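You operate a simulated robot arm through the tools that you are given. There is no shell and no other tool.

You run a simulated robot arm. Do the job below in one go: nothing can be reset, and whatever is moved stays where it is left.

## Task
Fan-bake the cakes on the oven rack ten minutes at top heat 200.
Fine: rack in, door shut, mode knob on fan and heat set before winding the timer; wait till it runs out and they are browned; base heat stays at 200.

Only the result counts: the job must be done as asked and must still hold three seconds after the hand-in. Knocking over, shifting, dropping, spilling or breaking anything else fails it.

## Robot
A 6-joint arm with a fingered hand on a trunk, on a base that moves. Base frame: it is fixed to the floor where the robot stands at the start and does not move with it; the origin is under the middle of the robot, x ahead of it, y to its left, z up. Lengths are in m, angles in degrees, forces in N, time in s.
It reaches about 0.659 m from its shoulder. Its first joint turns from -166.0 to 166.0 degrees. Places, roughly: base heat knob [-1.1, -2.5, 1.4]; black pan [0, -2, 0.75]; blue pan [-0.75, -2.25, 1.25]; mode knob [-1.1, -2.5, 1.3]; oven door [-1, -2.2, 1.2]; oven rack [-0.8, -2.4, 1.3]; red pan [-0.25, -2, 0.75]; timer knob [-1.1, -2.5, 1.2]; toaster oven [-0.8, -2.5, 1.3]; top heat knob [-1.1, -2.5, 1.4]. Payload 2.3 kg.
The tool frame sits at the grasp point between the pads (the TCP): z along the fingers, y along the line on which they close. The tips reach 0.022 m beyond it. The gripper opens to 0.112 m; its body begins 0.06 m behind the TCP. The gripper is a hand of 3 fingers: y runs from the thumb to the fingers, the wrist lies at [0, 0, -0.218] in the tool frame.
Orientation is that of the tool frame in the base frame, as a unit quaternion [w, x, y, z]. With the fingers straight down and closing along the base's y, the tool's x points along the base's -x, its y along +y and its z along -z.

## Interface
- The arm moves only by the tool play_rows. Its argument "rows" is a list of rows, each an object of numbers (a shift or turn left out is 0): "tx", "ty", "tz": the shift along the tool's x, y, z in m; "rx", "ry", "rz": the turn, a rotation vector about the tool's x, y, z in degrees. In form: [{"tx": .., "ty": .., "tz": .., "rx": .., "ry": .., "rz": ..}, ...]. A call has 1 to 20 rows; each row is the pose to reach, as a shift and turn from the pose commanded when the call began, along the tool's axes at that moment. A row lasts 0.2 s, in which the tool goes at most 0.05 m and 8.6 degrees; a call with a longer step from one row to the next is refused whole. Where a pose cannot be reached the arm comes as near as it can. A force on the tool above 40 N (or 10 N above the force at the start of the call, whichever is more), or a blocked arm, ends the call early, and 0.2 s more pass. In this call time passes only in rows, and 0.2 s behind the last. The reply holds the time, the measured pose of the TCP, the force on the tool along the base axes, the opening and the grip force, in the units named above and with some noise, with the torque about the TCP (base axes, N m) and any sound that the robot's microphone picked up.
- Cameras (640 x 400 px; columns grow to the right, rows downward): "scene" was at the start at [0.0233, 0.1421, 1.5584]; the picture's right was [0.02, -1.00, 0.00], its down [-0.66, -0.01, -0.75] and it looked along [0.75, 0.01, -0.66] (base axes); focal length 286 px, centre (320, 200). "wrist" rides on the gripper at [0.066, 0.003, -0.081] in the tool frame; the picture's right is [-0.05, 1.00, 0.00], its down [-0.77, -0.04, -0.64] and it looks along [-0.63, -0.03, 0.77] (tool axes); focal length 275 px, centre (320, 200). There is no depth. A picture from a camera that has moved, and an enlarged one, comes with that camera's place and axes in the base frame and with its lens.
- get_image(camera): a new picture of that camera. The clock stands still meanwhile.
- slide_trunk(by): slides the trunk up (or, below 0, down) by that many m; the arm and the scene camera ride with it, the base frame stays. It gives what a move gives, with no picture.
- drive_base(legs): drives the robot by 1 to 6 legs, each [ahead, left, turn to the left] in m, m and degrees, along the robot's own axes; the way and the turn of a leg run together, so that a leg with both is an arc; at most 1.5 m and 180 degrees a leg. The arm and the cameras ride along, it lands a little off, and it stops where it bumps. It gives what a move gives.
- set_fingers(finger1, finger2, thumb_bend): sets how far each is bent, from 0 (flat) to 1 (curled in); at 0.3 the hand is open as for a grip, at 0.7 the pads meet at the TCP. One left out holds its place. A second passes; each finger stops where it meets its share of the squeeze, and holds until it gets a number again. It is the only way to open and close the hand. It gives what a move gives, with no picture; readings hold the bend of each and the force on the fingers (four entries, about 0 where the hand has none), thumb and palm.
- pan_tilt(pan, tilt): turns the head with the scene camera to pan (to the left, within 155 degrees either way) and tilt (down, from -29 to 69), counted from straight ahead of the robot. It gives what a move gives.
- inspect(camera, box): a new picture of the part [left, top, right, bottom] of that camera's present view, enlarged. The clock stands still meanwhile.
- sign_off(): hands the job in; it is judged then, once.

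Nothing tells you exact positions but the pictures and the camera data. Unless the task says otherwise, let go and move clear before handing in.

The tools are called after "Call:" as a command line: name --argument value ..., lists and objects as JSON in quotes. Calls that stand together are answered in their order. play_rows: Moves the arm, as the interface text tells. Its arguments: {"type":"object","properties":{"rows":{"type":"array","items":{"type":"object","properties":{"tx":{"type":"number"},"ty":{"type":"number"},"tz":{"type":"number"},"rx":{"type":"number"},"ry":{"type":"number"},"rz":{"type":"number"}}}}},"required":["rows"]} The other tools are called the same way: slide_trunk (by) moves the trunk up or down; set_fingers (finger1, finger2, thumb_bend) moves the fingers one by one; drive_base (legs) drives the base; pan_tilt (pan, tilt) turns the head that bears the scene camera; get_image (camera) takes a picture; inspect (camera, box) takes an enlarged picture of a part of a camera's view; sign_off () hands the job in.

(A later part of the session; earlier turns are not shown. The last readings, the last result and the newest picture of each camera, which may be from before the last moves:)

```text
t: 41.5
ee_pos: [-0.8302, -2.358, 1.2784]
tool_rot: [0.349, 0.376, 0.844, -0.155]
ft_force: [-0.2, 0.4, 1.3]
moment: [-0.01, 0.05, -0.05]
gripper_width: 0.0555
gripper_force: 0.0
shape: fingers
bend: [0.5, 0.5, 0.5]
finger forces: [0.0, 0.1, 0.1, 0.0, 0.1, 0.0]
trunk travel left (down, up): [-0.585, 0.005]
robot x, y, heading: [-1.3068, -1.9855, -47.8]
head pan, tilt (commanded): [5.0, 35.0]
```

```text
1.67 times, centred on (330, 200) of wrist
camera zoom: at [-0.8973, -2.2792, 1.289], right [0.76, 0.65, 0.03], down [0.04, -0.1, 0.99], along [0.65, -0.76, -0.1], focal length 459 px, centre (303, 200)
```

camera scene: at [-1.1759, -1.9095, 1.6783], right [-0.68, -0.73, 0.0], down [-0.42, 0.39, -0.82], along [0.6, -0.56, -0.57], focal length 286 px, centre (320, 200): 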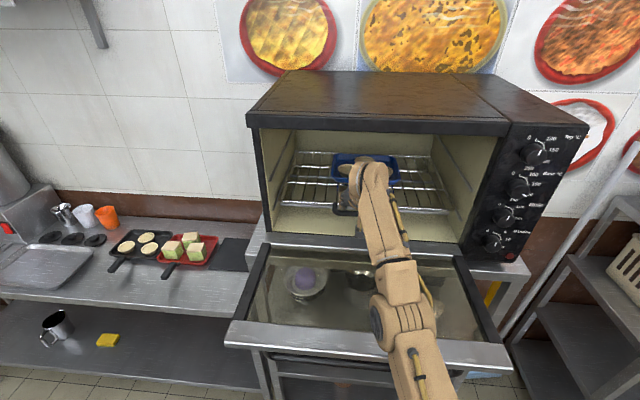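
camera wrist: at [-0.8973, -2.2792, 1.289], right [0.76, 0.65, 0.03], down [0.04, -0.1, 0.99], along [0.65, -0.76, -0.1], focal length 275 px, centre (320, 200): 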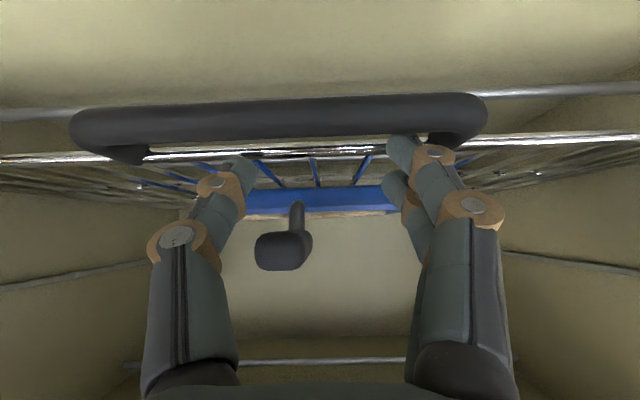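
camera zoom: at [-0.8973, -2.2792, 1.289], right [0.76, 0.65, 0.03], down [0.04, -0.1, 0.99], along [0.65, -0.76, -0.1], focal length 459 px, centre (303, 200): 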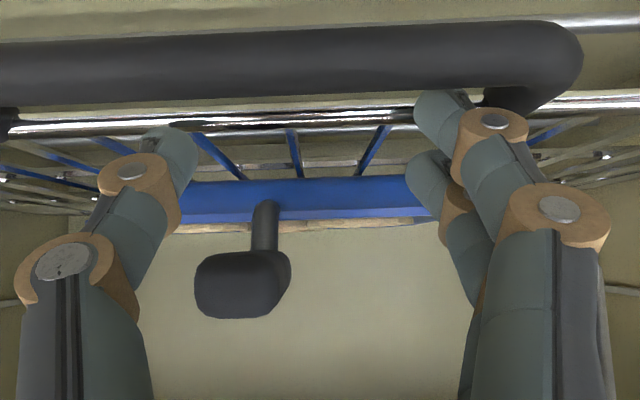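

The rack now sits well inside (front wire about F≈1.19) and the fingers are just above it. I lift them up and back, clear of the handle bar.

Call:
play_rows --rows '[{"tx": -0.0496, "tz": 0.0}, {"tx": -0.0568, "tz": -0.0281}, {"tx": -0.0357, "tz": -0.0635}]'

Call:
get_image --camera "wrist"

```text
t: 42.2
ee_pos: [-0.8516, -2.3342, 1.3326]
tool_rot: [0.35, 0.375, 0.844, -0.155]
ft_force: [-0.5, -0.7, -0.9]
moment: [0.04, 0.0, -0.02]
gripper_width: 0.0554
gripper_force: 0.1
shape: fingers
bend: [0.5, 0.5, 0.5]
finger forces: [0.0, 0.0, 0.0, 0.0, 0.0, 0.0]
out of reach, approached as far as the arm can: row 1, 2, 3
trunk travel left (down, up): [-0.585, 0.005]
robot x, y, heading: [-1.3015, -1.9875, -47.6]
head pan, tilt (commanded): [5.0, 35.0]
```

```text
taken
camera wrist: at [-0.919, -2.2569, 1.343], right [0.76, 0.65, 0.03], down [0.04, -0.09, 0.99], along [0.65, -0.76, -0.1], focal length 275 px, centre (320, 200)
```

wrist: 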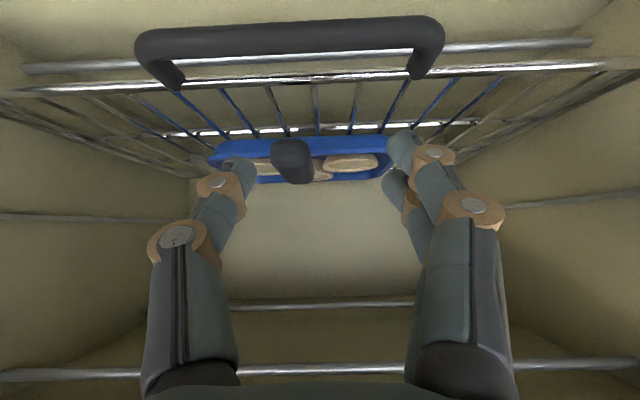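

The hand is now above the handle with clear space. I draw it back out of the oven.

Call:
play_rows --rows '[{"tx": 0.0211, "tz": -0.0213}, {"tx": 0.0423, "tz": -0.0427}, {"tx": 0.0634, "tz": -0.064}]'

Call:
get_image --camera "wrist"

Call:
get_image --camera "scene"

```text
t: 43.0
ee_pos: [-0.864, -2.3016, 1.3642]
tool_rot: [0.349, 0.375, 0.845, -0.154]
ft_force: [-0.1, -0.4, 0.4]
moment: [-0.01, 0.01, 0.02]
gripper_width: 0.0552
gripper_force: 0.1
shape: fingers
bend: [0.5, 0.5, 0.5]
finger forces: [0.1, 0.0, 0.1, 0.0, 0.0, 0.0]
out of reach, approached as far as the arm can: row 1, 2, 3
trunk travel left (down, up): [-0.585, 0.005]
robot x, y, heading: [-1.3042, -1.9878, -47.7]
head pan, tilt (commanded): [5.0, 35.0]
```

```text
taken
camera wrist: at [-0.9314, -2.2228, 1.3743], right [0.76, 0.65, 0.03], down [0.04, -0.1, 0.99], along [0.65, -0.76, -0.1], focal length 275 px, centre (320, 200)
```

wrist: 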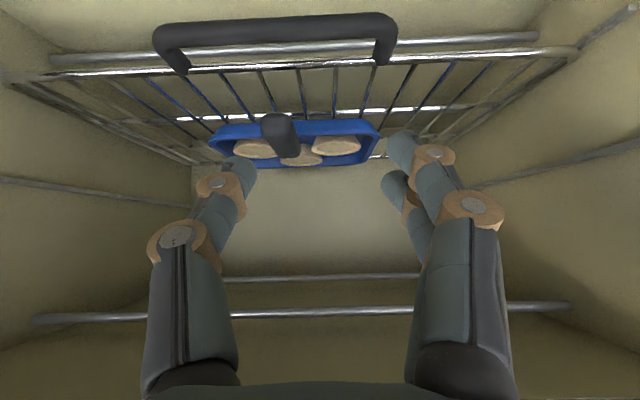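

```text
taken
camera scene: at [-1.1755, -1.9097, 1.6783], right [-0.68, -0.73, 0.0], down [-0.42, 0.39, -0.82], along [0.6, -0.56, -0.57], focal length 286 px, centre (320, 200)
```

scene: 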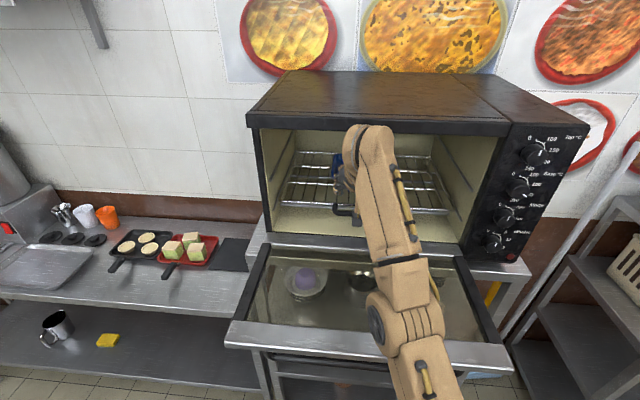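

The arm is stuck stretched out straight; a downward move in free space should bend the elbow again. I back the base off a little, so the hand is clear in front of the oven, and then move the hand down.

Call:
drive_base --legs '[[-0.12, 0.0, 0]]'

Call:
play_rows --rows '[{"tx": 0.0142, "tz": 0.0141}, {"tx": 0.0284, "tz": 0.0282}, {"tx": 0.0427, "tz": 0.0423}]'

Call:
get_image --camera "scene"

```text
t: 44.3
ee_pos: [-0.9445, -2.2122, 1.3636]
tool_rot: [0.349, 0.376, 0.844, -0.156]
ft_force: [-0.7, 0.9, 0.1]
moment: [0.0, -0.02, 0.01]
gripper_width: 0.0554
gripper_force: 0.0
shape: fingers
bend: [0.5, 0.5, 0.5]
finger forces: [0.0, 0.0, 0.0, 0.0, 0.0, 0.0]
trunk travel left (down, up): [-0.585, 0.005]
robot x, y, heading: [-1.3826, -1.8993, -47.9]
head pan, tilt (commanded): [5.0, 35.0]
```

```text
t: 45.1
ee_pos: [-0.9208, -2.2265, 1.3264]
tool_rot: [0.349, 0.375, 0.845, -0.155]
ft_force: [0.1, 0.6, 1.1]
moment: [-0.04, 0.01, -0.04]
gripper_width: 0.0553
gripper_force: 0.0
shape: fingers
bend: [0.5, 0.5, 0.5]
finger forces: [0.0, 0.1, 0.0, 0.0, 0.0, 0.0]
out of reach, approached as far as the arm can: row 1, 2, 3
trunk travel left (down, up): [-0.585, 0.005]
robot x, y, heading: [-1.3835, -1.8959, -47.6]
head pan, tilt (commanded): [5.0, 35.0]
```

```text
taken
camera scene: at [-1.2562, -1.8208, 1.6783], right [-0.68, -0.73, 0.0], down [-0.42, 0.39, -0.82], along [0.6, -0.56, -0.57], focal length 286 px, centre (320, 200)
```

scene: 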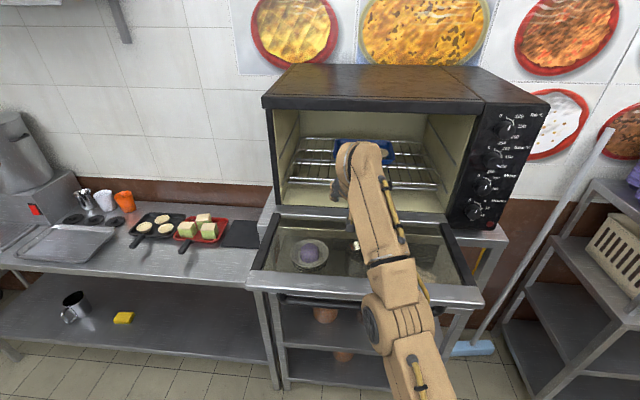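

Still stretched. I try turning the hand flatter while lowering it, which moves the wrist inward and should free the elbow.

Call:
play_rows --rows '[{"tx": 0.008, "tz": 0.004, "ry": -6}, {"tx": 0.016, "tz": 0.008, "ry": -12}, {"tx": 0.024, "tz": 0.012, "ry": -18}, {"tx": 0.032, "tz": 0.016, "ry": -24}]'

Call:
get_image --camera "scene"

Call:
get_image --camera "wrist"

```text
t: 46.1
ee_pos: [-0.853, -2.2504, 1.344]
tool_rot: [0.5, 0.341, 0.765, -0.223]
ft_force: [-0.2, 0.8, -0.9]
moment: [-0.02, 0.0, 0.01]
gripper_width: 0.0553
gripper_force: 0.1
shape: fingers
bend: [0.5, 0.5, 0.5]
finger forces: [0.0, 0.0, 0.0, 0.0, 0.0, 0.0]
out of reach, approached as far as the arm can: row 1, 2, 3, 4
trunk travel left (down, up): [-0.585, 0.005]
robot x, y, heading: [-1.3819, -1.8977, -47.8]
head pan, tilt (commanded): [5.0, 35.0]
```

```text
taken
camera scene: at [-1.2565, -1.8203, 1.6783], right [-0.68, -0.73, 0.0], down [-0.42, 0.39, -0.82], along [0.6, -0.56, -0.57], focal length 286 px, centre (320, 200)
```

scene: 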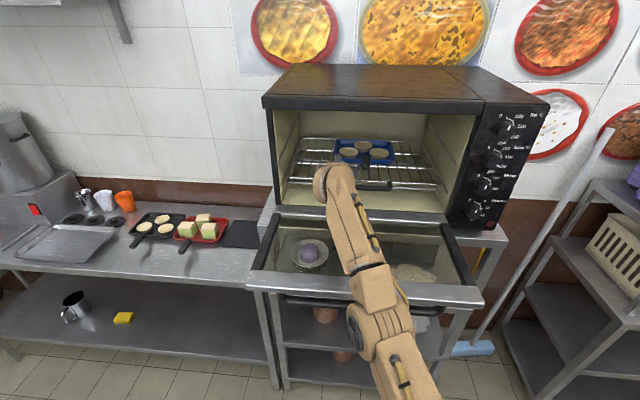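

```text
taken
camera wrist: at [-0.9174, -2.1742, 1.3173], right [0.75, 0.66, 0.04], down [-0.21, 0.18, 0.96], along [0.62, -0.73, 0.27], focal length 275 px, centre (320, 200)
```

wrist: 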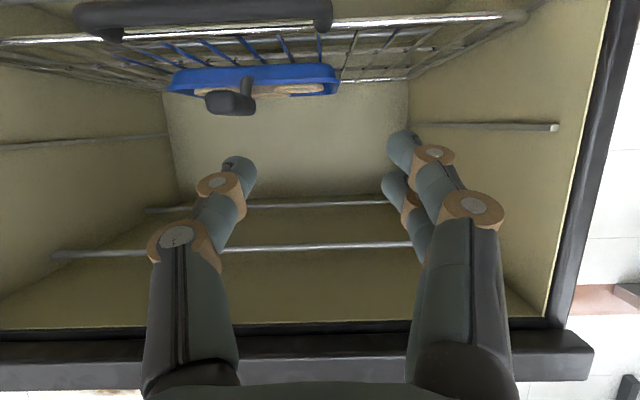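

The elbow's natural bend is low-and-forward, so sweeping the wrist up and back over the shoulder should bend it again. I back up slightly and do that sweep, which also takes the hand out of the oven.

Call:
drive_base --legs '[[-0.04, 0.0, 0]]'

Call:
play_rows --rows '[{"tx": -0.0375, "tz": -0.0316}, {"tx": -0.0558, "tz": -0.0741}, {"tx": -0.0697, "tz": -0.1191}, {"tx": -0.0787, "tz": -0.1654}, {"tx": -0.0825, "tz": -0.2115}, {"tx": -0.0815, "tz": -0.2586}, {"tx": -0.0754, "tz": -0.3045}, {"tx": -0.0643, "tz": -0.3503}]'

Call:
get_image --camera "scene"

```text
t: 47.0
ee_pos: [-0.8791, -2.2212, 1.3451]
tool_rot: [0.5, 0.34, 0.765, -0.223]
ft_force: [-0.8, -0.2, -0.6]
moment: [-0.01, -0.02, 0.03]
gripper_width: 0.0551
gripper_force: 0.1
shape: fingers
bend: [0.5, 0.5, 0.5]
finger forces: [0.1, 0.0, 0.0, 0.0, 0.0, 0.1]
trunk travel left (down, up): [-0.585, 0.005]
robot x, y, heading: [-1.411, -1.8696, -47.9]
head pan, tilt (commanded): [5.0, 35.0]
```

```text
t: 48.8
ee_pos: [-1.0778, -2.0022, 1.544]
tool_rot: [0.5, 0.34, 0.765, -0.222]
ft_force: [-0.1, -0.1, -0.2]
moment: [0.01, -0.03, -0.03]
gripper_width: 0.0554
gripper_force: 0.0
shape: fingers
bend: [0.5, 0.5, 0.5]
finger forces: [0.1, 0.0, 0.0, 0.0, 0.1, 0.1]
out of reach, approached as far as the arm can: row 1, 2, 3, 4
trunk travel left (down, up): [-0.585, 0.005]
robot x, y, heading: [-1.4133, -1.8674, -47.9]
head pan, tilt (commanded): [5.0, 35.0]
```

```text
taken
camera scene: at [-1.2849, -1.7899, 1.6784], right [-0.68, -0.73, 0.0], down [-0.42, 0.39, -0.82], along [0.6, -0.56, -0.57], focal length 286 px, centre (320, 200)
```

scene: 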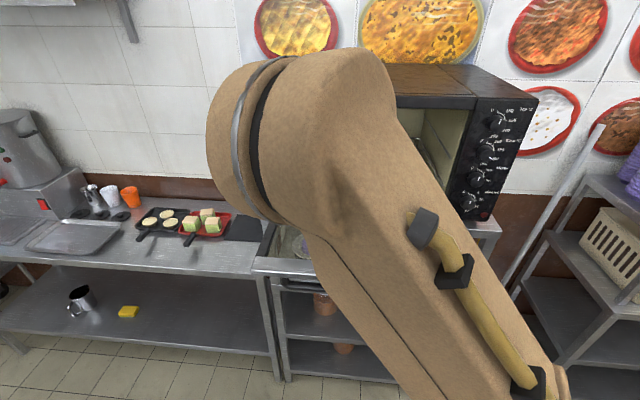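

The arm is free again. I drive forward a bit and lower the hand, now at a flatter pitch, to in front of the rack handle for the final push.

Call:
drive_base --legs '[[0.16, 0.0, 0]]'

Call:
play_rows --rows '[{"tx": 0.03, "ty": -0.0103, "tz": 0.02}, {"tx": 0.06, "ty": -0.0206, "tz": 0.045}, {"tx": 0.09, "ty": -0.031, "tz": 0.07}, {"tx": 0.12, "ty": -0.041, "tz": 0.095}, {"tx": 0.15, "ty": -0.0514, "tz": 0.12}, {"tx": 0.18, "ty": -0.062, "tz": 0.145}, {"tx": 0.205, "ty": -0.072, "tz": 0.17}]'

Call:
get_image --camera "scene"

Call:
get_image --camera "wrist"

```text
t: 50.2
ee_pos: [-0.967, -2.1234, 1.5451]
tool_rot: [0.498, 0.341, 0.765, -0.223]
ft_force: [1.0, -0.3, -0.5]
moment: [-0.02, -0.02, 0.04]
gripper_width: 0.0553
gripper_force: 0.0
shape: fingers
bend: [0.5, 0.5, 0.5]
finger forces: [0.0, 0.1, 0.1, 0.0, 0.0, 0.1]
trunk travel left (down, up): [-0.585, 0.005]
robot x, y, heading: [-1.3032, -1.9887, -47.8]
head pan, tilt (commanded): [5.0, 35.0]
```

```text
t: 51.8
ee_pos: [-0.9709, -2.2244, 1.2866]
tool_rot: [0.498, 0.341, 0.766, -0.223]
ft_force: [-0.4, 0.5, -0.2]
moment: [-0.02, 0.0, 0.03]
gripper_width: 0.0551
gripper_force: 0.0
shape: fingers
bend: [0.5, 0.5, 0.5]
finger forces: [0.0, 0.0, 0.1, 0.0, 0.0, 0.0]
trunk travel left (down, up): [-0.585, 0.005]
robot x, y, heading: [-1.3078, -1.9874, -47.8]
head pan, tilt (commanded): [5.0, 35.0]
```

```text
taken
camera scene: at [-1.1755, -1.9095, 1.6783], right [-0.68, -0.73, 0.0], down [-0.42, 0.39, -0.82], along [0.6, -0.56, -0.57], focal length 286 px, centre (320, 200)
```

scene: 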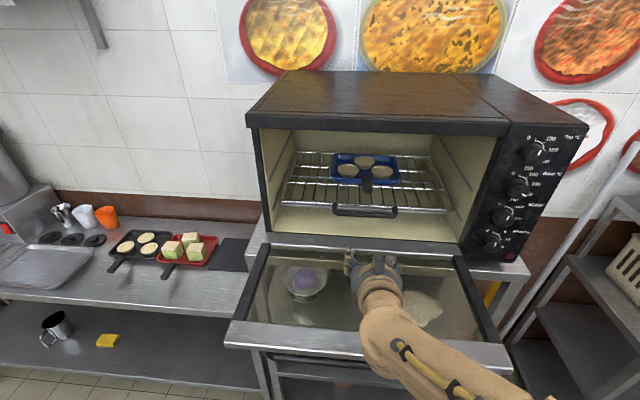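

```text
taken
camera wrist: at [-1.0363, -2.1494, 1.2586], right [0.75, 0.65, 0.04], down [-0.21, 0.18, 0.96], along [0.62, -0.73, 0.27], focal length 275 px, centre (320, 200)
```

wrist: 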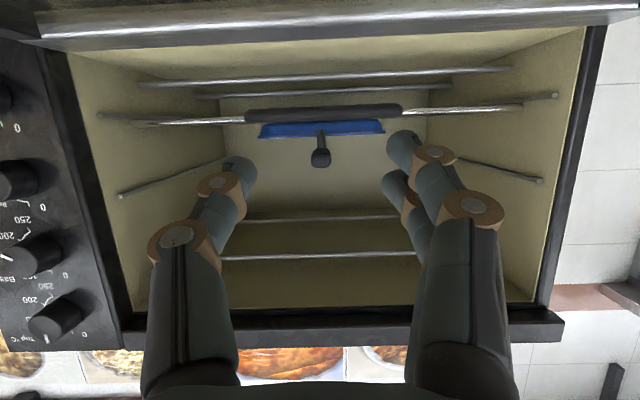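

The hand is clear in front of the oven and the rack sits inside with the pan on it. I zoom in to judge whether the rack is all the way in.

Call:
inspect --camera "scene" --box '[250, 120, 470, 260]'

Call:
inspect --camera "wrist" --box '[60, 30, 600, 260]'

```text
2.86 times, centred on (360, 190) of scene
camera zoom: at [-1.1755, -1.9095, 1.6783], right [-0.68, -0.73, 0.0], down [-0.42, 0.39, -0.82], along [0.6, -0.56, -0.57], focal length 818 px, centre (206, 229)
```

zoom: 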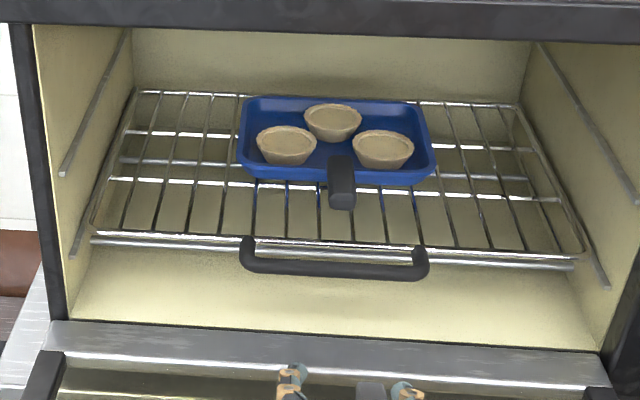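

```text
1.19 times, centred on (330, 145) of wrist
camera zoom: at [-1.0363, -2.1494, 1.2586], right [0.75, 0.65, 0.04], down [-0.21, 0.18, 0.96], along [0.62, -0.73, 0.27], focal length 326 px, centre (308, 265)
```

zoom: 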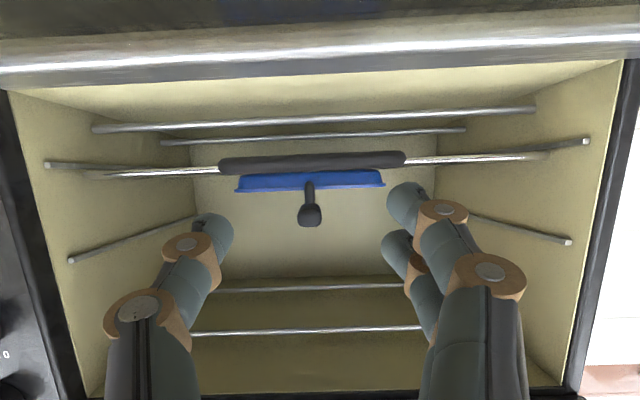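

By my estimate the rack's back edge (F≈1.506) is at the cavity's back wall (≈1.51), so it should be in; I verify with a gentle push on the handle.

Call:
play_rows --rows '[{"tx": -0.006, "tz": 0.036, "ry": 2}, {"tx": -0.012, "tz": 0.073, "ry": 4}, {"tx": -0.018, "tz": 0.109, "ry": 6}, {"tx": -0.0237, "tz": 0.146, "ry": 6}]'

Call:
get_image --camera "wrist"

```text
t: 52.8
ee_pos: [-0.8745, -2.3343, 1.2518]
tool_rot: [0.457, 0.352, 0.791, -0.204]
ft_force: [0.2, 0.4, 0.1]
moment: [-0.01, 0.02, -0.04]
gripper_width: 0.0553
gripper_force: 0.1
shape: fingers
bend: [0.5, 0.5, 0.5]
finger forces: [0.0, 0.0, 0.0, 0.0, 0.0, 0.0]
trunk travel left (down, up): [-0.585, 0.005]
robot x, y, heading: [-1.3046, -1.9859, -47.9]
head pan, tilt (commanded): [5.0, 35.0]
```

```text
taken
camera wrist: at [-0.9413, -2.2557, 1.2337], right [0.76, 0.65, 0.04], down [-0.14, 0.1, 0.99], along [0.64, -0.75, 0.17], focal length 275 px, centre (320, 200)
```

wrist: 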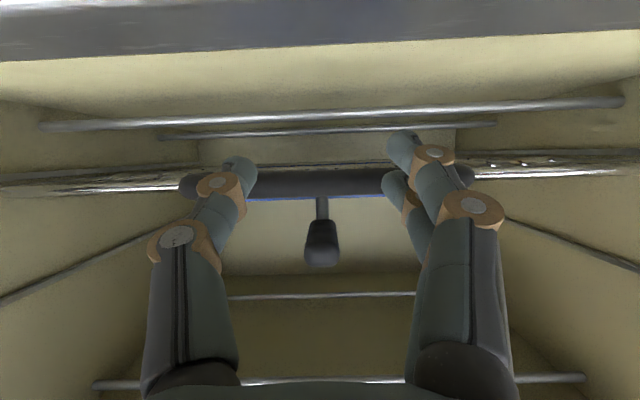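

The fingers are level with the bar. I push slowly forward and watch the force.

Call:
play_rows --rows '[{"tx": -0.005, "tz": 0.0087}, {"tx": -0.01, "tz": 0.0173}, {"tx": -0.015, "tz": 0.026}, {"tx": -0.018, "tz": 0.0312}, {"tx": -0.021, "tz": 0.0364}]'

Call:
get_image --camera "wrist"

Call:
get_image --camera "scene"

```text
t: 53.6
ee_pos: [-0.8675, -2.3408, 1.2584]
tool_rot: [0.464, 0.351, 0.787, -0.205]
ft_force: [-26.5, 28.2, 11.5]
moment: [0.21, -0.3, 0.75]
gripper_width: 0.0561
gripper_force: 20.4
shape: fingers
bend: [0.5, 0.58, 0.5]
finger forces: [0.0, 31.0, 0.0, 0.0, 9.4, 0.1]
trunk travel left (down, up): [-0.585, 0.005]
robot x, y, heading: [-1.3013, -1.9883, -48.2]
head pan, tilt (commanded): [5.0, 35.0]
stopped in row 4: the force on the tool passed its limit at 44 N (the readings are from after the stop); the commanded pose is now the measured one
```

```text
taken
camera wrist: at [-0.9341, -2.2627, 1.2396], right [0.76, 0.65, 0.04], down [-0.15, 0.11, 0.98], along [0.64, -0.75, 0.18], focal length 275 px, centre (320, 200)
```

wrist: 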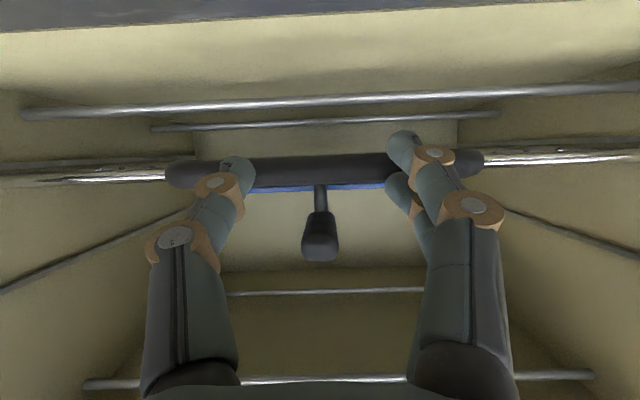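

```text
taken
camera scene: at [-1.1908, -1.8941, 1.6788], right [-0.68, -0.73, 0.0], down [-0.41, 0.38, -0.83], along [0.61, -0.56, -0.56], focal length 286 px, centre (320, 200)
```

scene: 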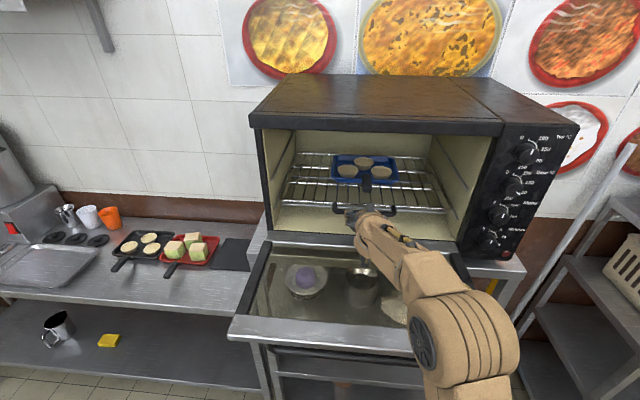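

The rack meets its stop at over 40 N, so it is fully in, with pan and cakes in place. I withdraw the hand straight back.

Call:
play_rows --rows '[{"tx": 0.01, "tz": -0.0173}, {"tx": 0.03, "tz": -0.052}, {"tx": 0.05, "tz": -0.0866}, {"tx": 0.07, "tz": -0.121}, {"tx": 0.09, "tz": -0.156}, {"tx": 0.1, "tz": -0.195}, {"tx": 0.11, "tz": -0.235}]'

Call:
get_image --camera "scene"

Call:
get_image --camera "wrist"

```text
t: 55.2
ee_pos: [-1.0336, -2.16, 1.271]
tool_rot: [0.457, 0.353, 0.791, -0.204]
ft_force: [0.1, 0.2, 0.7]
moment: [0.01, 0.01, 0.02]
gripper_width: 0.0554
gripper_force: 0.2
shape: fingers
bend: [0.5, 0.5, 0.5]
finger forces: [0.0, 0.0, 0.0, 0.0, 0.2, 0.1]
trunk travel left (down, up): [-0.585, 0.005]
robot x, y, heading: [-1.3022, -1.9895, -48.0]
head pan, tilt (commanded): [5.0, 35.0]
```

```text
taken
camera scene: at [-1.1782, -1.9087, 1.6785], right [-0.68, -0.73, 0.0], down [-0.42, 0.39, -0.82], along [0.6, -0.56, -0.57], focal length 286 px, centre (320, 200)
```

scene: 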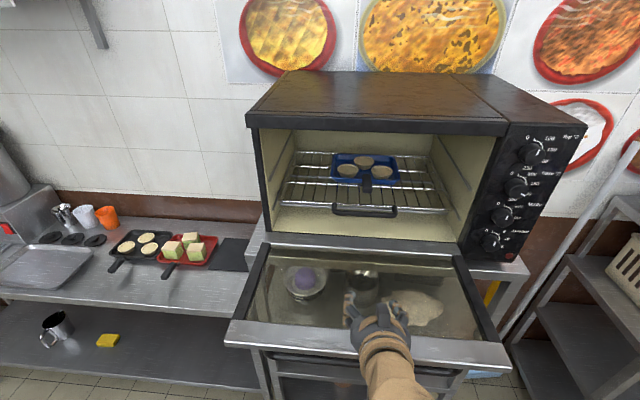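

```text
taken
camera wrist: at [-1.0986, -2.0823, 1.2531], right [0.76, 0.65, 0.04], down [-0.14, 0.1, 0.99], along [0.64, -0.75, 0.16], focal length 275 px, centre (320, 200)
```

wrist: 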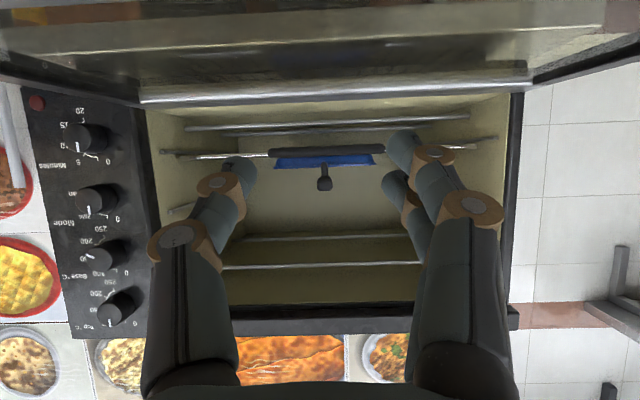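

Now the door: it must be lifted from below by its outer edge/handle (handle about F≈0.87, z≈1.13). I back up, lower the trunk and level the hand in front of the door.

Call:
drive_base --legs '[[-0.16, 0.0, 0]]'

Call:
slide_trunk --by -0.35

Call:
pan_tilt --pan 5 --tilt 15

Call:
get_image --camera "scene"

Call:
get_image --camera "wrist"

```text
t: 56.6
ee_pos: [-1.1368, -2.0423, 1.2709]
tool_rot: [0.458, 0.353, 0.79, -0.204]
ft_force: [0.7, -0.1, 0.1]
moment: [0.01, -0.02, -0.02]
gripper_width: 0.0552
gripper_force: 0.1
shape: fingers
bend: [0.5, 0.5, 0.5]
finger forces: [0.0, 0.1, 0.0, 0.0, 0.0, 0.0]
trunk travel left (down, up): [-0.585, 0.005]
robot x, y, heading: [-1.4094, -1.8672, -47.8]
head pan, tilt (commanded): [5.0, 35.0]
```

```text
t: 60.0
ee_pos: [-1.1367, -2.0444, 0.9201]
tool_rot: [0.458, 0.353, 0.79, -0.204]
ft_force: [-0.8, 0.6, -0.4]
moment: [0.01, -0.01, 0.01]
gripper_width: 0.0553
gripper_force: 0.0
shape: fingers
bend: [0.5, 0.5, 0.5]
finger forces: [0.0, 0.1, 0.1, 0.0, 0.0, 0.0]
trunk travel left (down, up): [-0.235, 0.355]
robot x, y, heading: [-1.4158, -1.8714, -47.9]
head pan, tilt (commanded): [5.0, 35.0]
```

```text
t: 60.9
ee_pos: [-1.1357, -2.0436, 0.9191]
tool_rot: [0.457, 0.354, 0.79, -0.204]
ft_force: [0.2, 0.6, 0.4]
moment: [-0.02, 0.03, -0.01]
gripper_width: 0.055
gripper_force: 0.1
shape: fingers
bend: [0.5, 0.5, 0.5]
finger forces: [0.1, 0.1, 0.1, 0.1, 0.0, 0.1]
trunk travel left (down, up): [-0.235, 0.355]
robot x, y, heading: [-1.409, -1.8729, -48.1]
head pan, tilt (commanded): [5.0, 15.0]
```

```text
taken
camera scene: at [-1.279, -1.7951, 1.3603], right [-0.68, -0.73, 0.0], down [-0.19, 0.18, -0.97], along [0.71, -0.66, -0.26], focal length 286 px, centre (320, 200)
```

scene: 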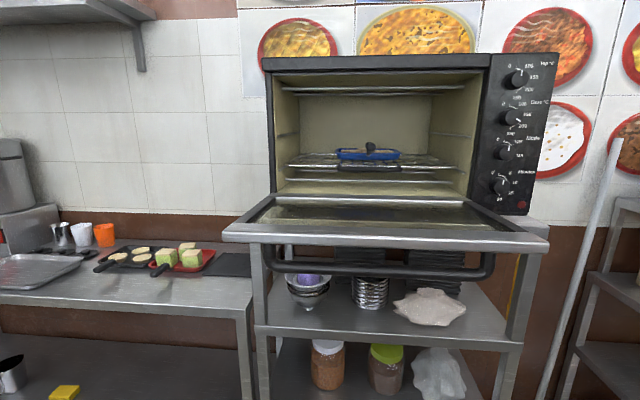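

```text
taken
camera wrist: at [-1.2031, -1.9655, 0.9032], right [0.76, 0.65, 0.04], down [-0.14, 0.1, 0.99], along [0.64, -0.75, 0.17], focal length 275 px, centre (320, 200)
```

wrist: 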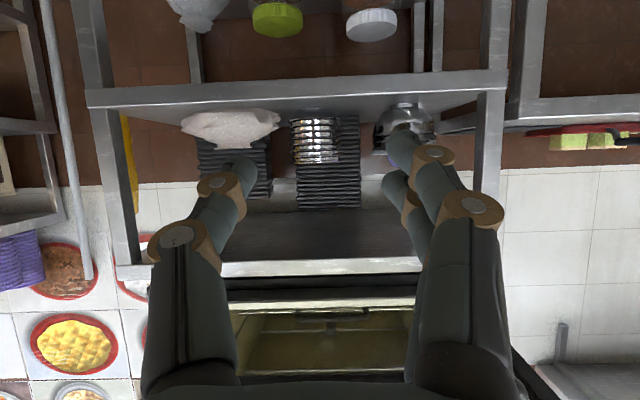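

The handle loop hangs under the outer edge: bar at F≈0.872, z≈1.134, door underside z≈1.166. I level the hand below and in front of it.

Call:
play_rows --rows '[{"tx": -0.035, "tz": -0.009, "ry": -7.5}, {"tx": -0.07, "tz": -0.018, "ry": -15}, {"tx": -0.105, "tz": -0.027, "ry": -22.5}, {"tx": -0.1412, "tz": -0.0354, "ry": -30}]'

Call:
get_image --camera "scene"

Call:
get_image --camera "wrist"

```text
t: 61.9
ee_pos: [-1.1083, -2.0744, 1.0625]
tool_rot: [0.647, 0.287, 0.645, -0.288]
ft_force: [-0.3, 0.2, 0.3]
moment: [0.01, -0.02, -0.01]
gripper_width: 0.0555
gripper_force: 0.0
shape: fingers
bend: [0.5, 0.5, 0.5]
finger forces: [0.0, 0.0, 0.1, 0.1, 0.0, 0.1]
trunk travel left (down, up): [-0.235, 0.355]
robot x, y, heading: [-1.4098, -1.8709, -47.9]
head pan, tilt (commanded): [5.0, 15.0]
```

```text
taken
camera scene: at [-1.279, -1.7951, 1.3603], right [-0.68, -0.73, 0.0], down [-0.19, 0.18, -0.97], along [0.71, -0.66, -0.26], focal length 286 px, centre (320, 200)
```

scene: 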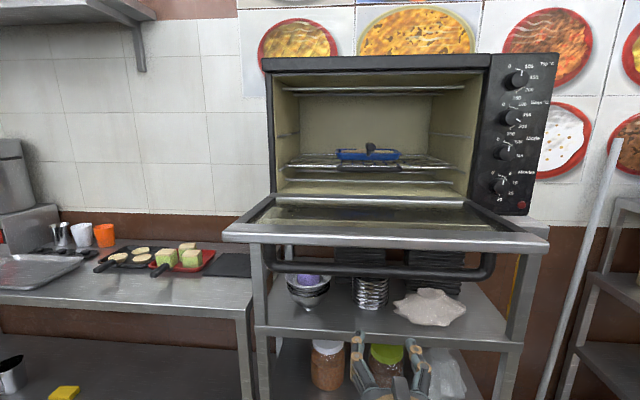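

```text
taken
camera wrist: at [-1.1594, -2.0131, 0.9968], right [0.74, 0.67, 0.05], down [-0.45, 0.45, 0.77], along [0.49, -0.59, 0.64], focal length 275 px, centre (320, 200)
```

wrist: 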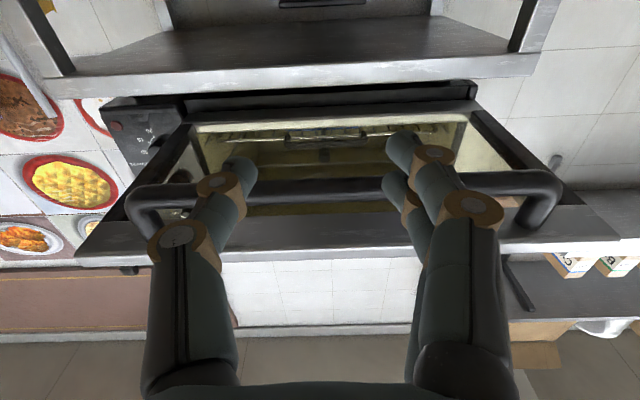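

Level hand under the handle's plane; I slide the fingers forward beneath the bar.

Call:
play_rows --rows '[{"tx": -0.002, "tz": 0.04}, {"tx": -0.005, "tz": 0.08}, {"tx": -0.0075, "tz": 0.121}]'

Call:
get_image --camera "scene"

Call:
get_image --camera "wrist"

```text
t: 62.7
ee_pos: [-1.0279, -2.166, 1.069]
tool_rot: [0.647, 0.288, 0.645, -0.287]
ft_force: [-0.8, -0.4, -0.1]
moment: [0.0, -0.03, -0.01]
gripper_width: 0.0554
gripper_force: 0.2
shape: fingers
bend: [0.5, 0.5, 0.5]
finger forces: [0.0, 0.0, 0.0, 0.0, 0.1, 0.0]
trunk travel left (down, up): [-0.235, 0.355]
robot x, y, heading: [-1.4101, -1.8715, -47.8]
head pan, tilt (commanded): [5.0, 15.0]
```

```text
taken
camera scene: at [-1.2787, -1.7954, 1.3603], right [-0.68, -0.73, 0.0], down [-0.19, 0.18, -0.97], along [0.71, -0.66, -0.26], focal length 286 px, centre (320, 200)
```

scene: 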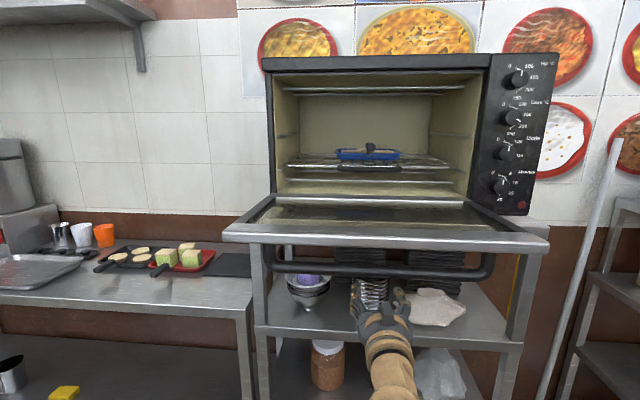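

```text
taken
camera wrist: at [-1.0792, -2.1042, 1.0025], right [0.74, 0.67, 0.05], down [-0.45, 0.45, 0.77], along [0.49, -0.59, 0.64], focal length 275 px, centre (320, 200)
```

wrist: 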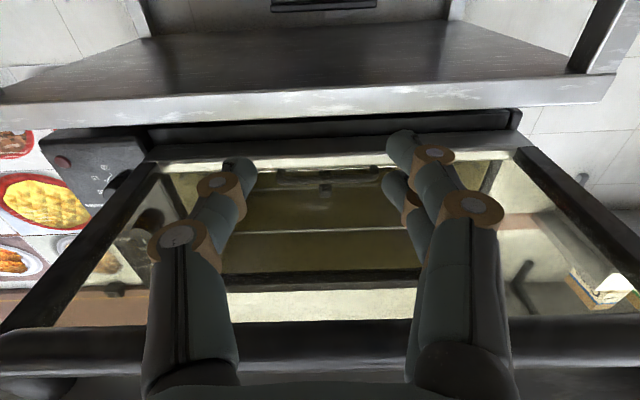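

The fingers are under the bar. I lift slowly with the arm to make contact and feel the door's weight.

Call:
play_rows --rows '[{"tx": -0.015}, {"tx": -0.03}, {"tx": -0.045}, {"tx": -0.06}, {"tx": -0.075}]'

Call:
get_image --camera "scene"

```text
t: 63.9
ee_pos: [-1.0297, -2.1629, 1.1435]
tool_rot: [0.647, 0.288, 0.645, -0.288]
ft_force: [-0.8, -0.2, -0.6]
moment: [-0.05, 0.02, 0.02]
gripper_width: 0.0553
gripper_force: 0.5
shape: fingers
bend: [0.5, 0.5, 0.5]
finger forces: [0.0, 1.2, 0.0, 0.0, 0.0, 0.0]
trunk travel left (down, up): [-0.235, 0.355]
robot x, y, heading: [-1.4112, -1.8699, -47.8]
head pan, tilt (commanded): [5.0, 15.0]
```

```text
taken
camera scene: at [-1.279, -1.7951, 1.3603], right [-0.68, -0.73, 0.0], down [-0.19, 0.18, -0.97], along [0.71, -0.66, -0.26], focal length 286 px, centre (320, 200)
```

scene: 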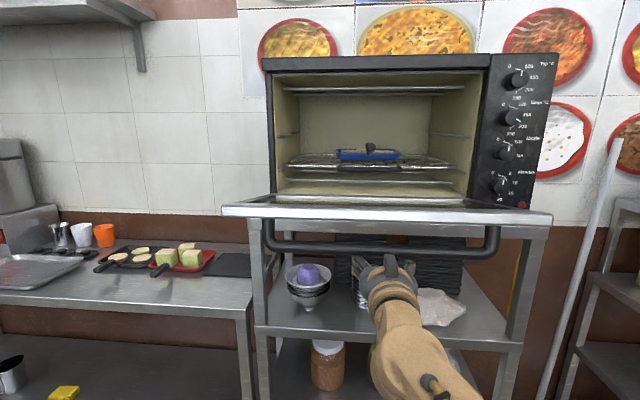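

The door lifts easily. I raise it further with the trunk.

Call:
slide_trunk --by 0.12

Call:
get_image --camera "scene"

Call:
get_image --camera "wrist"

```text
t: 65.4
ee_pos: [-1.0278, -2.1628, 1.2641]
tool_rot: [0.647, 0.288, 0.645, -0.288]
ft_force: [0.5, 0.0, -1.2]
moment: [-0.03, 0.0, -0.01]
gripper_width: 0.0553
gripper_force: 0.0
shape: fingers
bend: [0.5, 0.5, 0.5]
finger forces: [0.2, 0.5, 0.0, 0.1, 0.1, 0.0]
trunk travel left (down, up): [-0.355, 0.235]
robot x, y, heading: [-1.4123, -1.8691, -47.8]
head pan, tilt (commanded): [5.0, 15.0]
```

```text
taken
camera scene: at [-1.2789, -1.7951, 1.4803], right [-0.68, -0.73, 0.0], down [-0.19, 0.18, -0.97], along [0.71, -0.66, -0.26], focal length 286 px, centre (320, 200)
```

scene: 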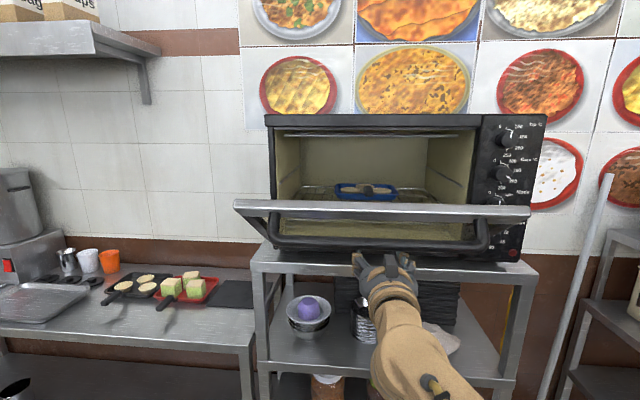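

```text
taken
camera wrist: at [-1.081, -2.102, 1.1972], right [0.74, 0.67, 0.05], down [-0.45, 0.45, 0.77], along [0.49, -0.59, 0.64], focal length 275 px, centre (320, 200)
```

wrist: 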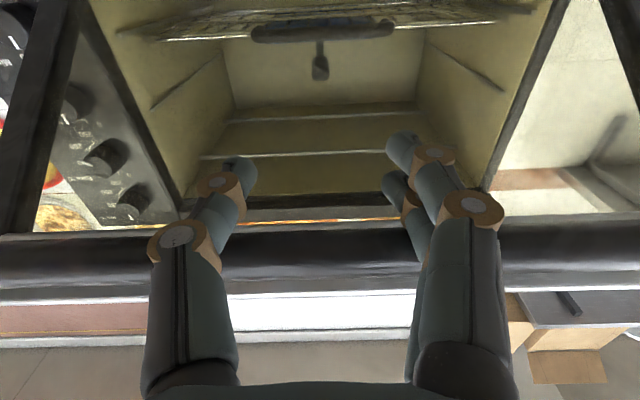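

The door is about a third of the way up. I move the fingers forward a little so the bar stays on them, then raise further.

Call:
play_rows --rows '[{"tz": 0.015}, {"tz": 0.03}, {"tz": 0.045}]'

Call:
slide_trunk --by 0.06

Call:
get_image --camera "scene"

Call:
get_image --camera "wrist"

```text
t: 66.2
ee_pos: [-0.9983, -2.1977, 1.264]
tool_rot: [0.647, 0.288, 0.644, -0.288]
ft_force: [-0.5, 0.2, 0.4]
moment: [-0.01, 0.0, 0.0]
gripper_width: 0.0553
gripper_force: 0.6
shape: fingers
bend: [0.5, 0.5, 0.5]
finger forces: [0.1, 0.3, 0.0, 0.0, 0.0, 0.1]
trunk travel left (down, up): [-0.355, 0.235]
robot x, y, heading: [-1.4092, -1.8703, -48.1]
head pan, tilt (commanded): [5.0, 15.0]
```

```text
t: 67.2
ee_pos: [-0.9976, -2.1989, 1.3234]
tool_rot: [0.646, 0.288, 0.645, -0.288]
ft_force: [1.1, -0.1, -1.5]
moment: [0.0, 0.02, -0.01]
gripper_width: 0.0553
gripper_force: 0.8
shape: fingers
bend: [0.5, 0.5, 0.5]
finger forces: [0.0, 0.7, 0.0, 0.0, 0.0, 0.0]
trunk travel left (down, up): [-0.415, 0.175]
robot x, y, heading: [-1.4106, -1.8689, -47.8]
head pan, tilt (commanded): [5.0, 15.0]
```

```text
taken
camera scene: at [-1.2788, -1.7952, 1.5404], right [-0.68, -0.73, 0.0], down [-0.19, 0.18, -0.97], along [0.71, -0.66, -0.26], focal length 286 px, centre (320, 200)
```

scene: 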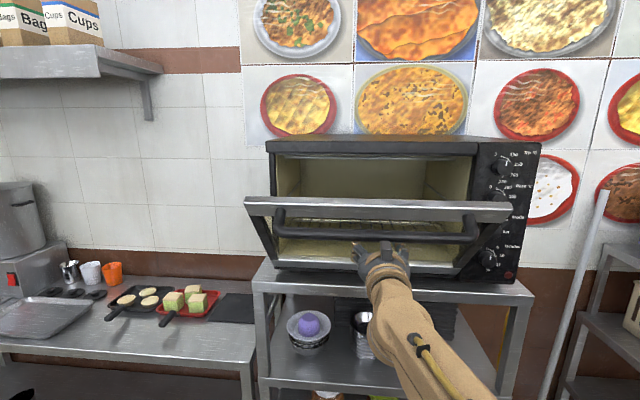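

```text
taken
camera wrist: at [-1.0502, -2.1363, 1.2573], right [0.74, 0.67, 0.05], down [-0.45, 0.45, 0.77], along [0.49, -0.59, 0.64], focal length 275 px, centre (320, 200)
```

wrist: 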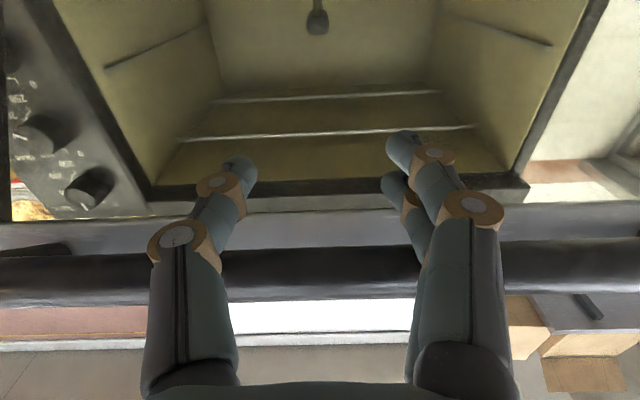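

The door is past half. Driving ahead 0.1 m will let the fingertips push its outer face toward closed, leaving the last bit for a force-guarded arm push.

Call:
drive_base --legs '[[0.1, 0.0, 0]]'

Call:
get_image --camera "scene"

Call:
get_image --camera "wrist"

```text
t: 68.3
ee_pos: [-0.9303, -2.2714, 1.3223]
tool_rot: [0.646, 0.288, 0.646, -0.288]
ft_force: [0.8, -0.4, -0.3]
moment: [-0.01, -0.02, -0.02]
gripper_width: 0.0553
gripper_force: 0.1
shape: fingers
bend: [0.5, 0.5, 0.5]
finger forces: [0.0, 0.0, 0.0, 0.0, 0.0, 0.0]
trunk travel left (down, up): [-0.415, 0.175]
robot x, y, heading: [-1.3459, -1.9465, -47.8]
head pan, tilt (commanded): [5.0, 15.0]
```

```text
taken
camera scene: at [-1.2113, -1.8697, 1.5403], right [-0.68, -0.73, 0.0], down [-0.19, 0.18, -0.97], along [0.71, -0.66, -0.26], focal length 286 px, centre (320, 200)
```

scene: 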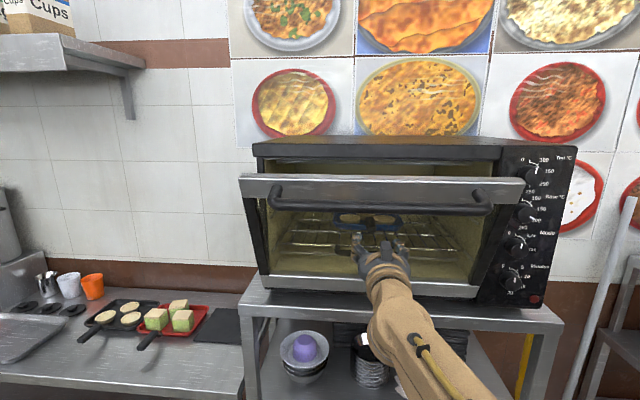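

```text
taken
camera wrist: at [-0.9828, -2.2107, 1.2567], right [0.74, 0.67, 0.05], down [-0.45, 0.45, 0.77], along [0.49, -0.59, 0.64], focal length 275 px, centre (320, 200)
```

wrist: 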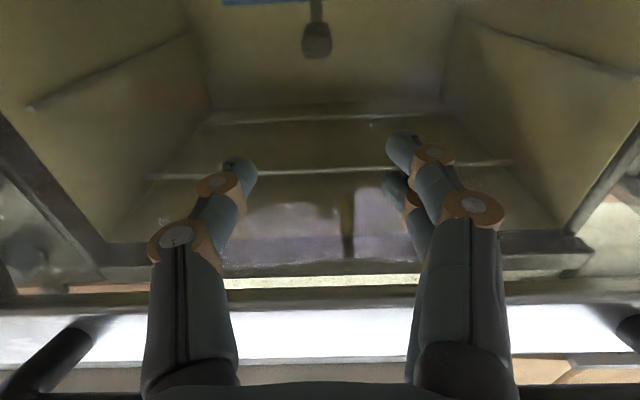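

The door is nearly shut and stays put. I reposition slightly closer so the arm has reach, then finish the push under force guard.

Call:
play_rows --rows '[{"tz": -0.03}, {"tz": -0.06}]'

Call:
drive_base --legs '[[0.06, 0.0, 0]]'

Call:
play_rows --rows '[{"tz": 0.012}, {"tz": 0.024}, {"tz": 0.036}, {"tz": 0.048}, {"tz": 0.06}, {"tz": 0.072}]'

Call:
get_image --camera "scene"

```text
t: 68.9
ee_pos: [-0.9744, -2.226, 1.3242]
tool_rot: [0.646, 0.288, 0.645, -0.288]
ft_force: [0.1, 0.4, 0.2]
moment: [-0.01, -0.01, 0.0]
gripper_width: 0.0552
gripper_force: 0.0
shape: fingers
bend: [0.5, 0.5, 0.5]
finger forces: [0.0, 0.0, 0.0, 0.1, 0.0, 0.1]
trunk travel left (down, up): [-0.415, 0.175]
robot x, y, heading: [-1.3408, -1.9435, -47.7]
head pan, tilt (commanded): [5.0, 15.0]
```

```text
t: 69.9
ee_pos: [-0.9312, -2.2718, 1.3236]
tool_rot: [0.646, 0.287, 0.646, -0.288]
ft_force: [0.0, -0.7, -0.3]
moment: [-0.02, 0.0, 0.0]
gripper_width: 0.0552
gripper_force: 0.1
shape: fingers
bend: [0.5, 0.5, 0.5]
finger forces: [0.1, 0.0, 0.1, 0.0, 0.0, 0.1]
trunk travel left (down, up): [-0.415, 0.175]
robot x, y, heading: [-1.3033, -1.9862, -47.5]
head pan, tilt (commanded): [5.0, 15.0]
```

```text
t: 71.3
ee_pos: [-0.8888, -2.3194, 1.3251]
tool_rot: [0.648, 0.287, 0.644, -0.288]
ft_force: [-11.1, 12.9, -4.9]
moment: [0.18, 0.05, -0.14]
gripper_width: 0.0557
gripper_force: 8.3
shape: fingers
bend: [0.5, 0.5, 0.5]
finger forces: [5.0, 2.1, 0.0, 0.0, 9.5, 0.0]
trunk travel left (down, up): [-0.415, 0.175]
robot x, y, heading: [-1.3013, -1.9923, -47.7]
head pan, tilt (commanded): [5.0, 15.0]
```

```text
taken
camera scene: at [-1.1755, -1.9088, 1.5403], right [-0.68, -0.73, 0.0], down [-0.19, 0.17, -0.97], along [0.71, -0.66, -0.25], focal length 286 px, centre (320, 200)
```

scene: 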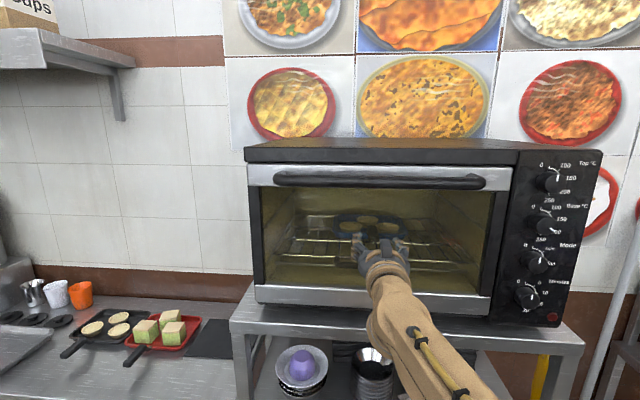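

The door appears shut with about 17 N against it. I press slightly more to seat it, then withdraw.

Call:
play_rows --rows '[{"tz": 0.004}, {"tz": 0.008}]'

Call:
inspect --camera "scene" --box '[235, 130, 615, 335]'

Call:
play_rows --rows '[{"tz": -0.02}, {"tz": -0.05}, {"tz": -0.08}, {"tz": -0.11}]'

Call:
get_image --camera "scene"

Call:
get_image --camera "wrist"

```text
t: 71.9
ee_pos: [-0.8866, -2.3184, 1.3292]
tool_rot: [0.651, 0.286, 0.642, -0.289]
ft_force: [-25.1, 29.8, -8.5]
moment: [0.31, 0.19, -0.05]
gripper_width: 0.0574
gripper_force: 19.9
shape: fingers
bend: [0.52, 0.51, 0.51]
finger forces: [12.3, 7.2, 0.1, 0.1, 19.6, 0.0]
trunk travel left (down, up): [-0.415, 0.175]
robot x, y, heading: [-1.3042, -1.986, -47.6]
head pan, tilt (commanded): [5.0, 15.0]
```

```text
1.68 times, centred on (425, 232) of scene
camera zoom: at [-1.1814, -1.902, 1.5405], right [-0.68, -0.73, 0.0], down [-0.18, 0.17, -0.97], along [0.71, -0.66, -0.25], focal length 482 px, centre (143, 145)
```

zoom: 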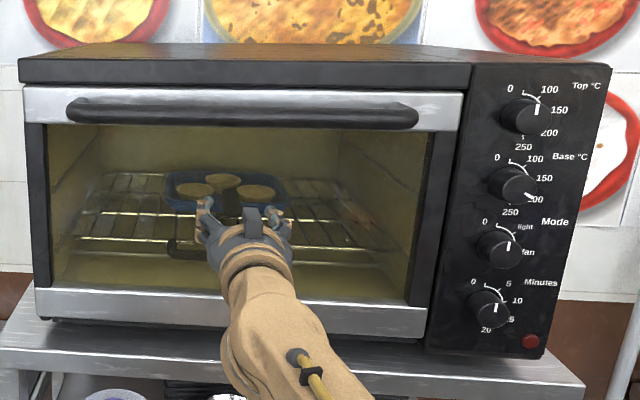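

```text
t: 72.9
ee_pos: [-0.9549, -2.2479, 1.323]
tool_rot: [0.647, 0.288, 0.645, -0.288]
ft_force: [0.2, 0.0, 0.2]
moment: [0.0, 0.01, 0.02]
gripper_width: 0.0555
gripper_force: 0.0
shape: fingers
bend: [0.5, 0.5, 0.5]
finger forces: [0.0, 0.0, 0.1, 0.0, 0.0, 0.0]
trunk travel left (down, up): [-0.415, 0.175]
robot x, y, heading: [-1.3022, -1.9935, -47.9]
head pan, tilt (commanded): [5.0, 15.0]
```

```text
taken
camera scene: at [-1.1723, -1.9131, 1.5404], right [-0.68, -0.73, 0.0], down [-0.19, 0.18, -0.97], along [0.71, -0.66, -0.26], focal length 286 px, centre (320, 200)
```

scene: 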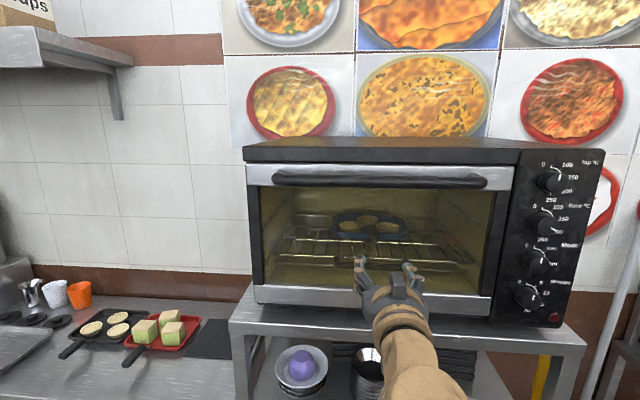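

```text
taken
camera wrist: at [-1.0061, -2.187, 1.2566], right [0.74, 0.67, 0.05], down [-0.45, 0.45, 0.77], along [0.49, -0.59, 0.64], focal length 275 px, centre (320, 200)
```

wrist: 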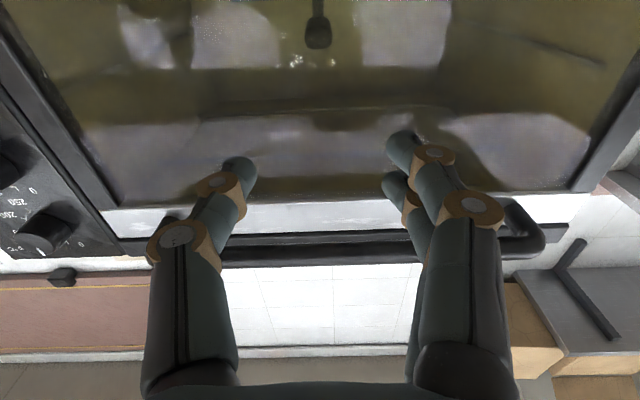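

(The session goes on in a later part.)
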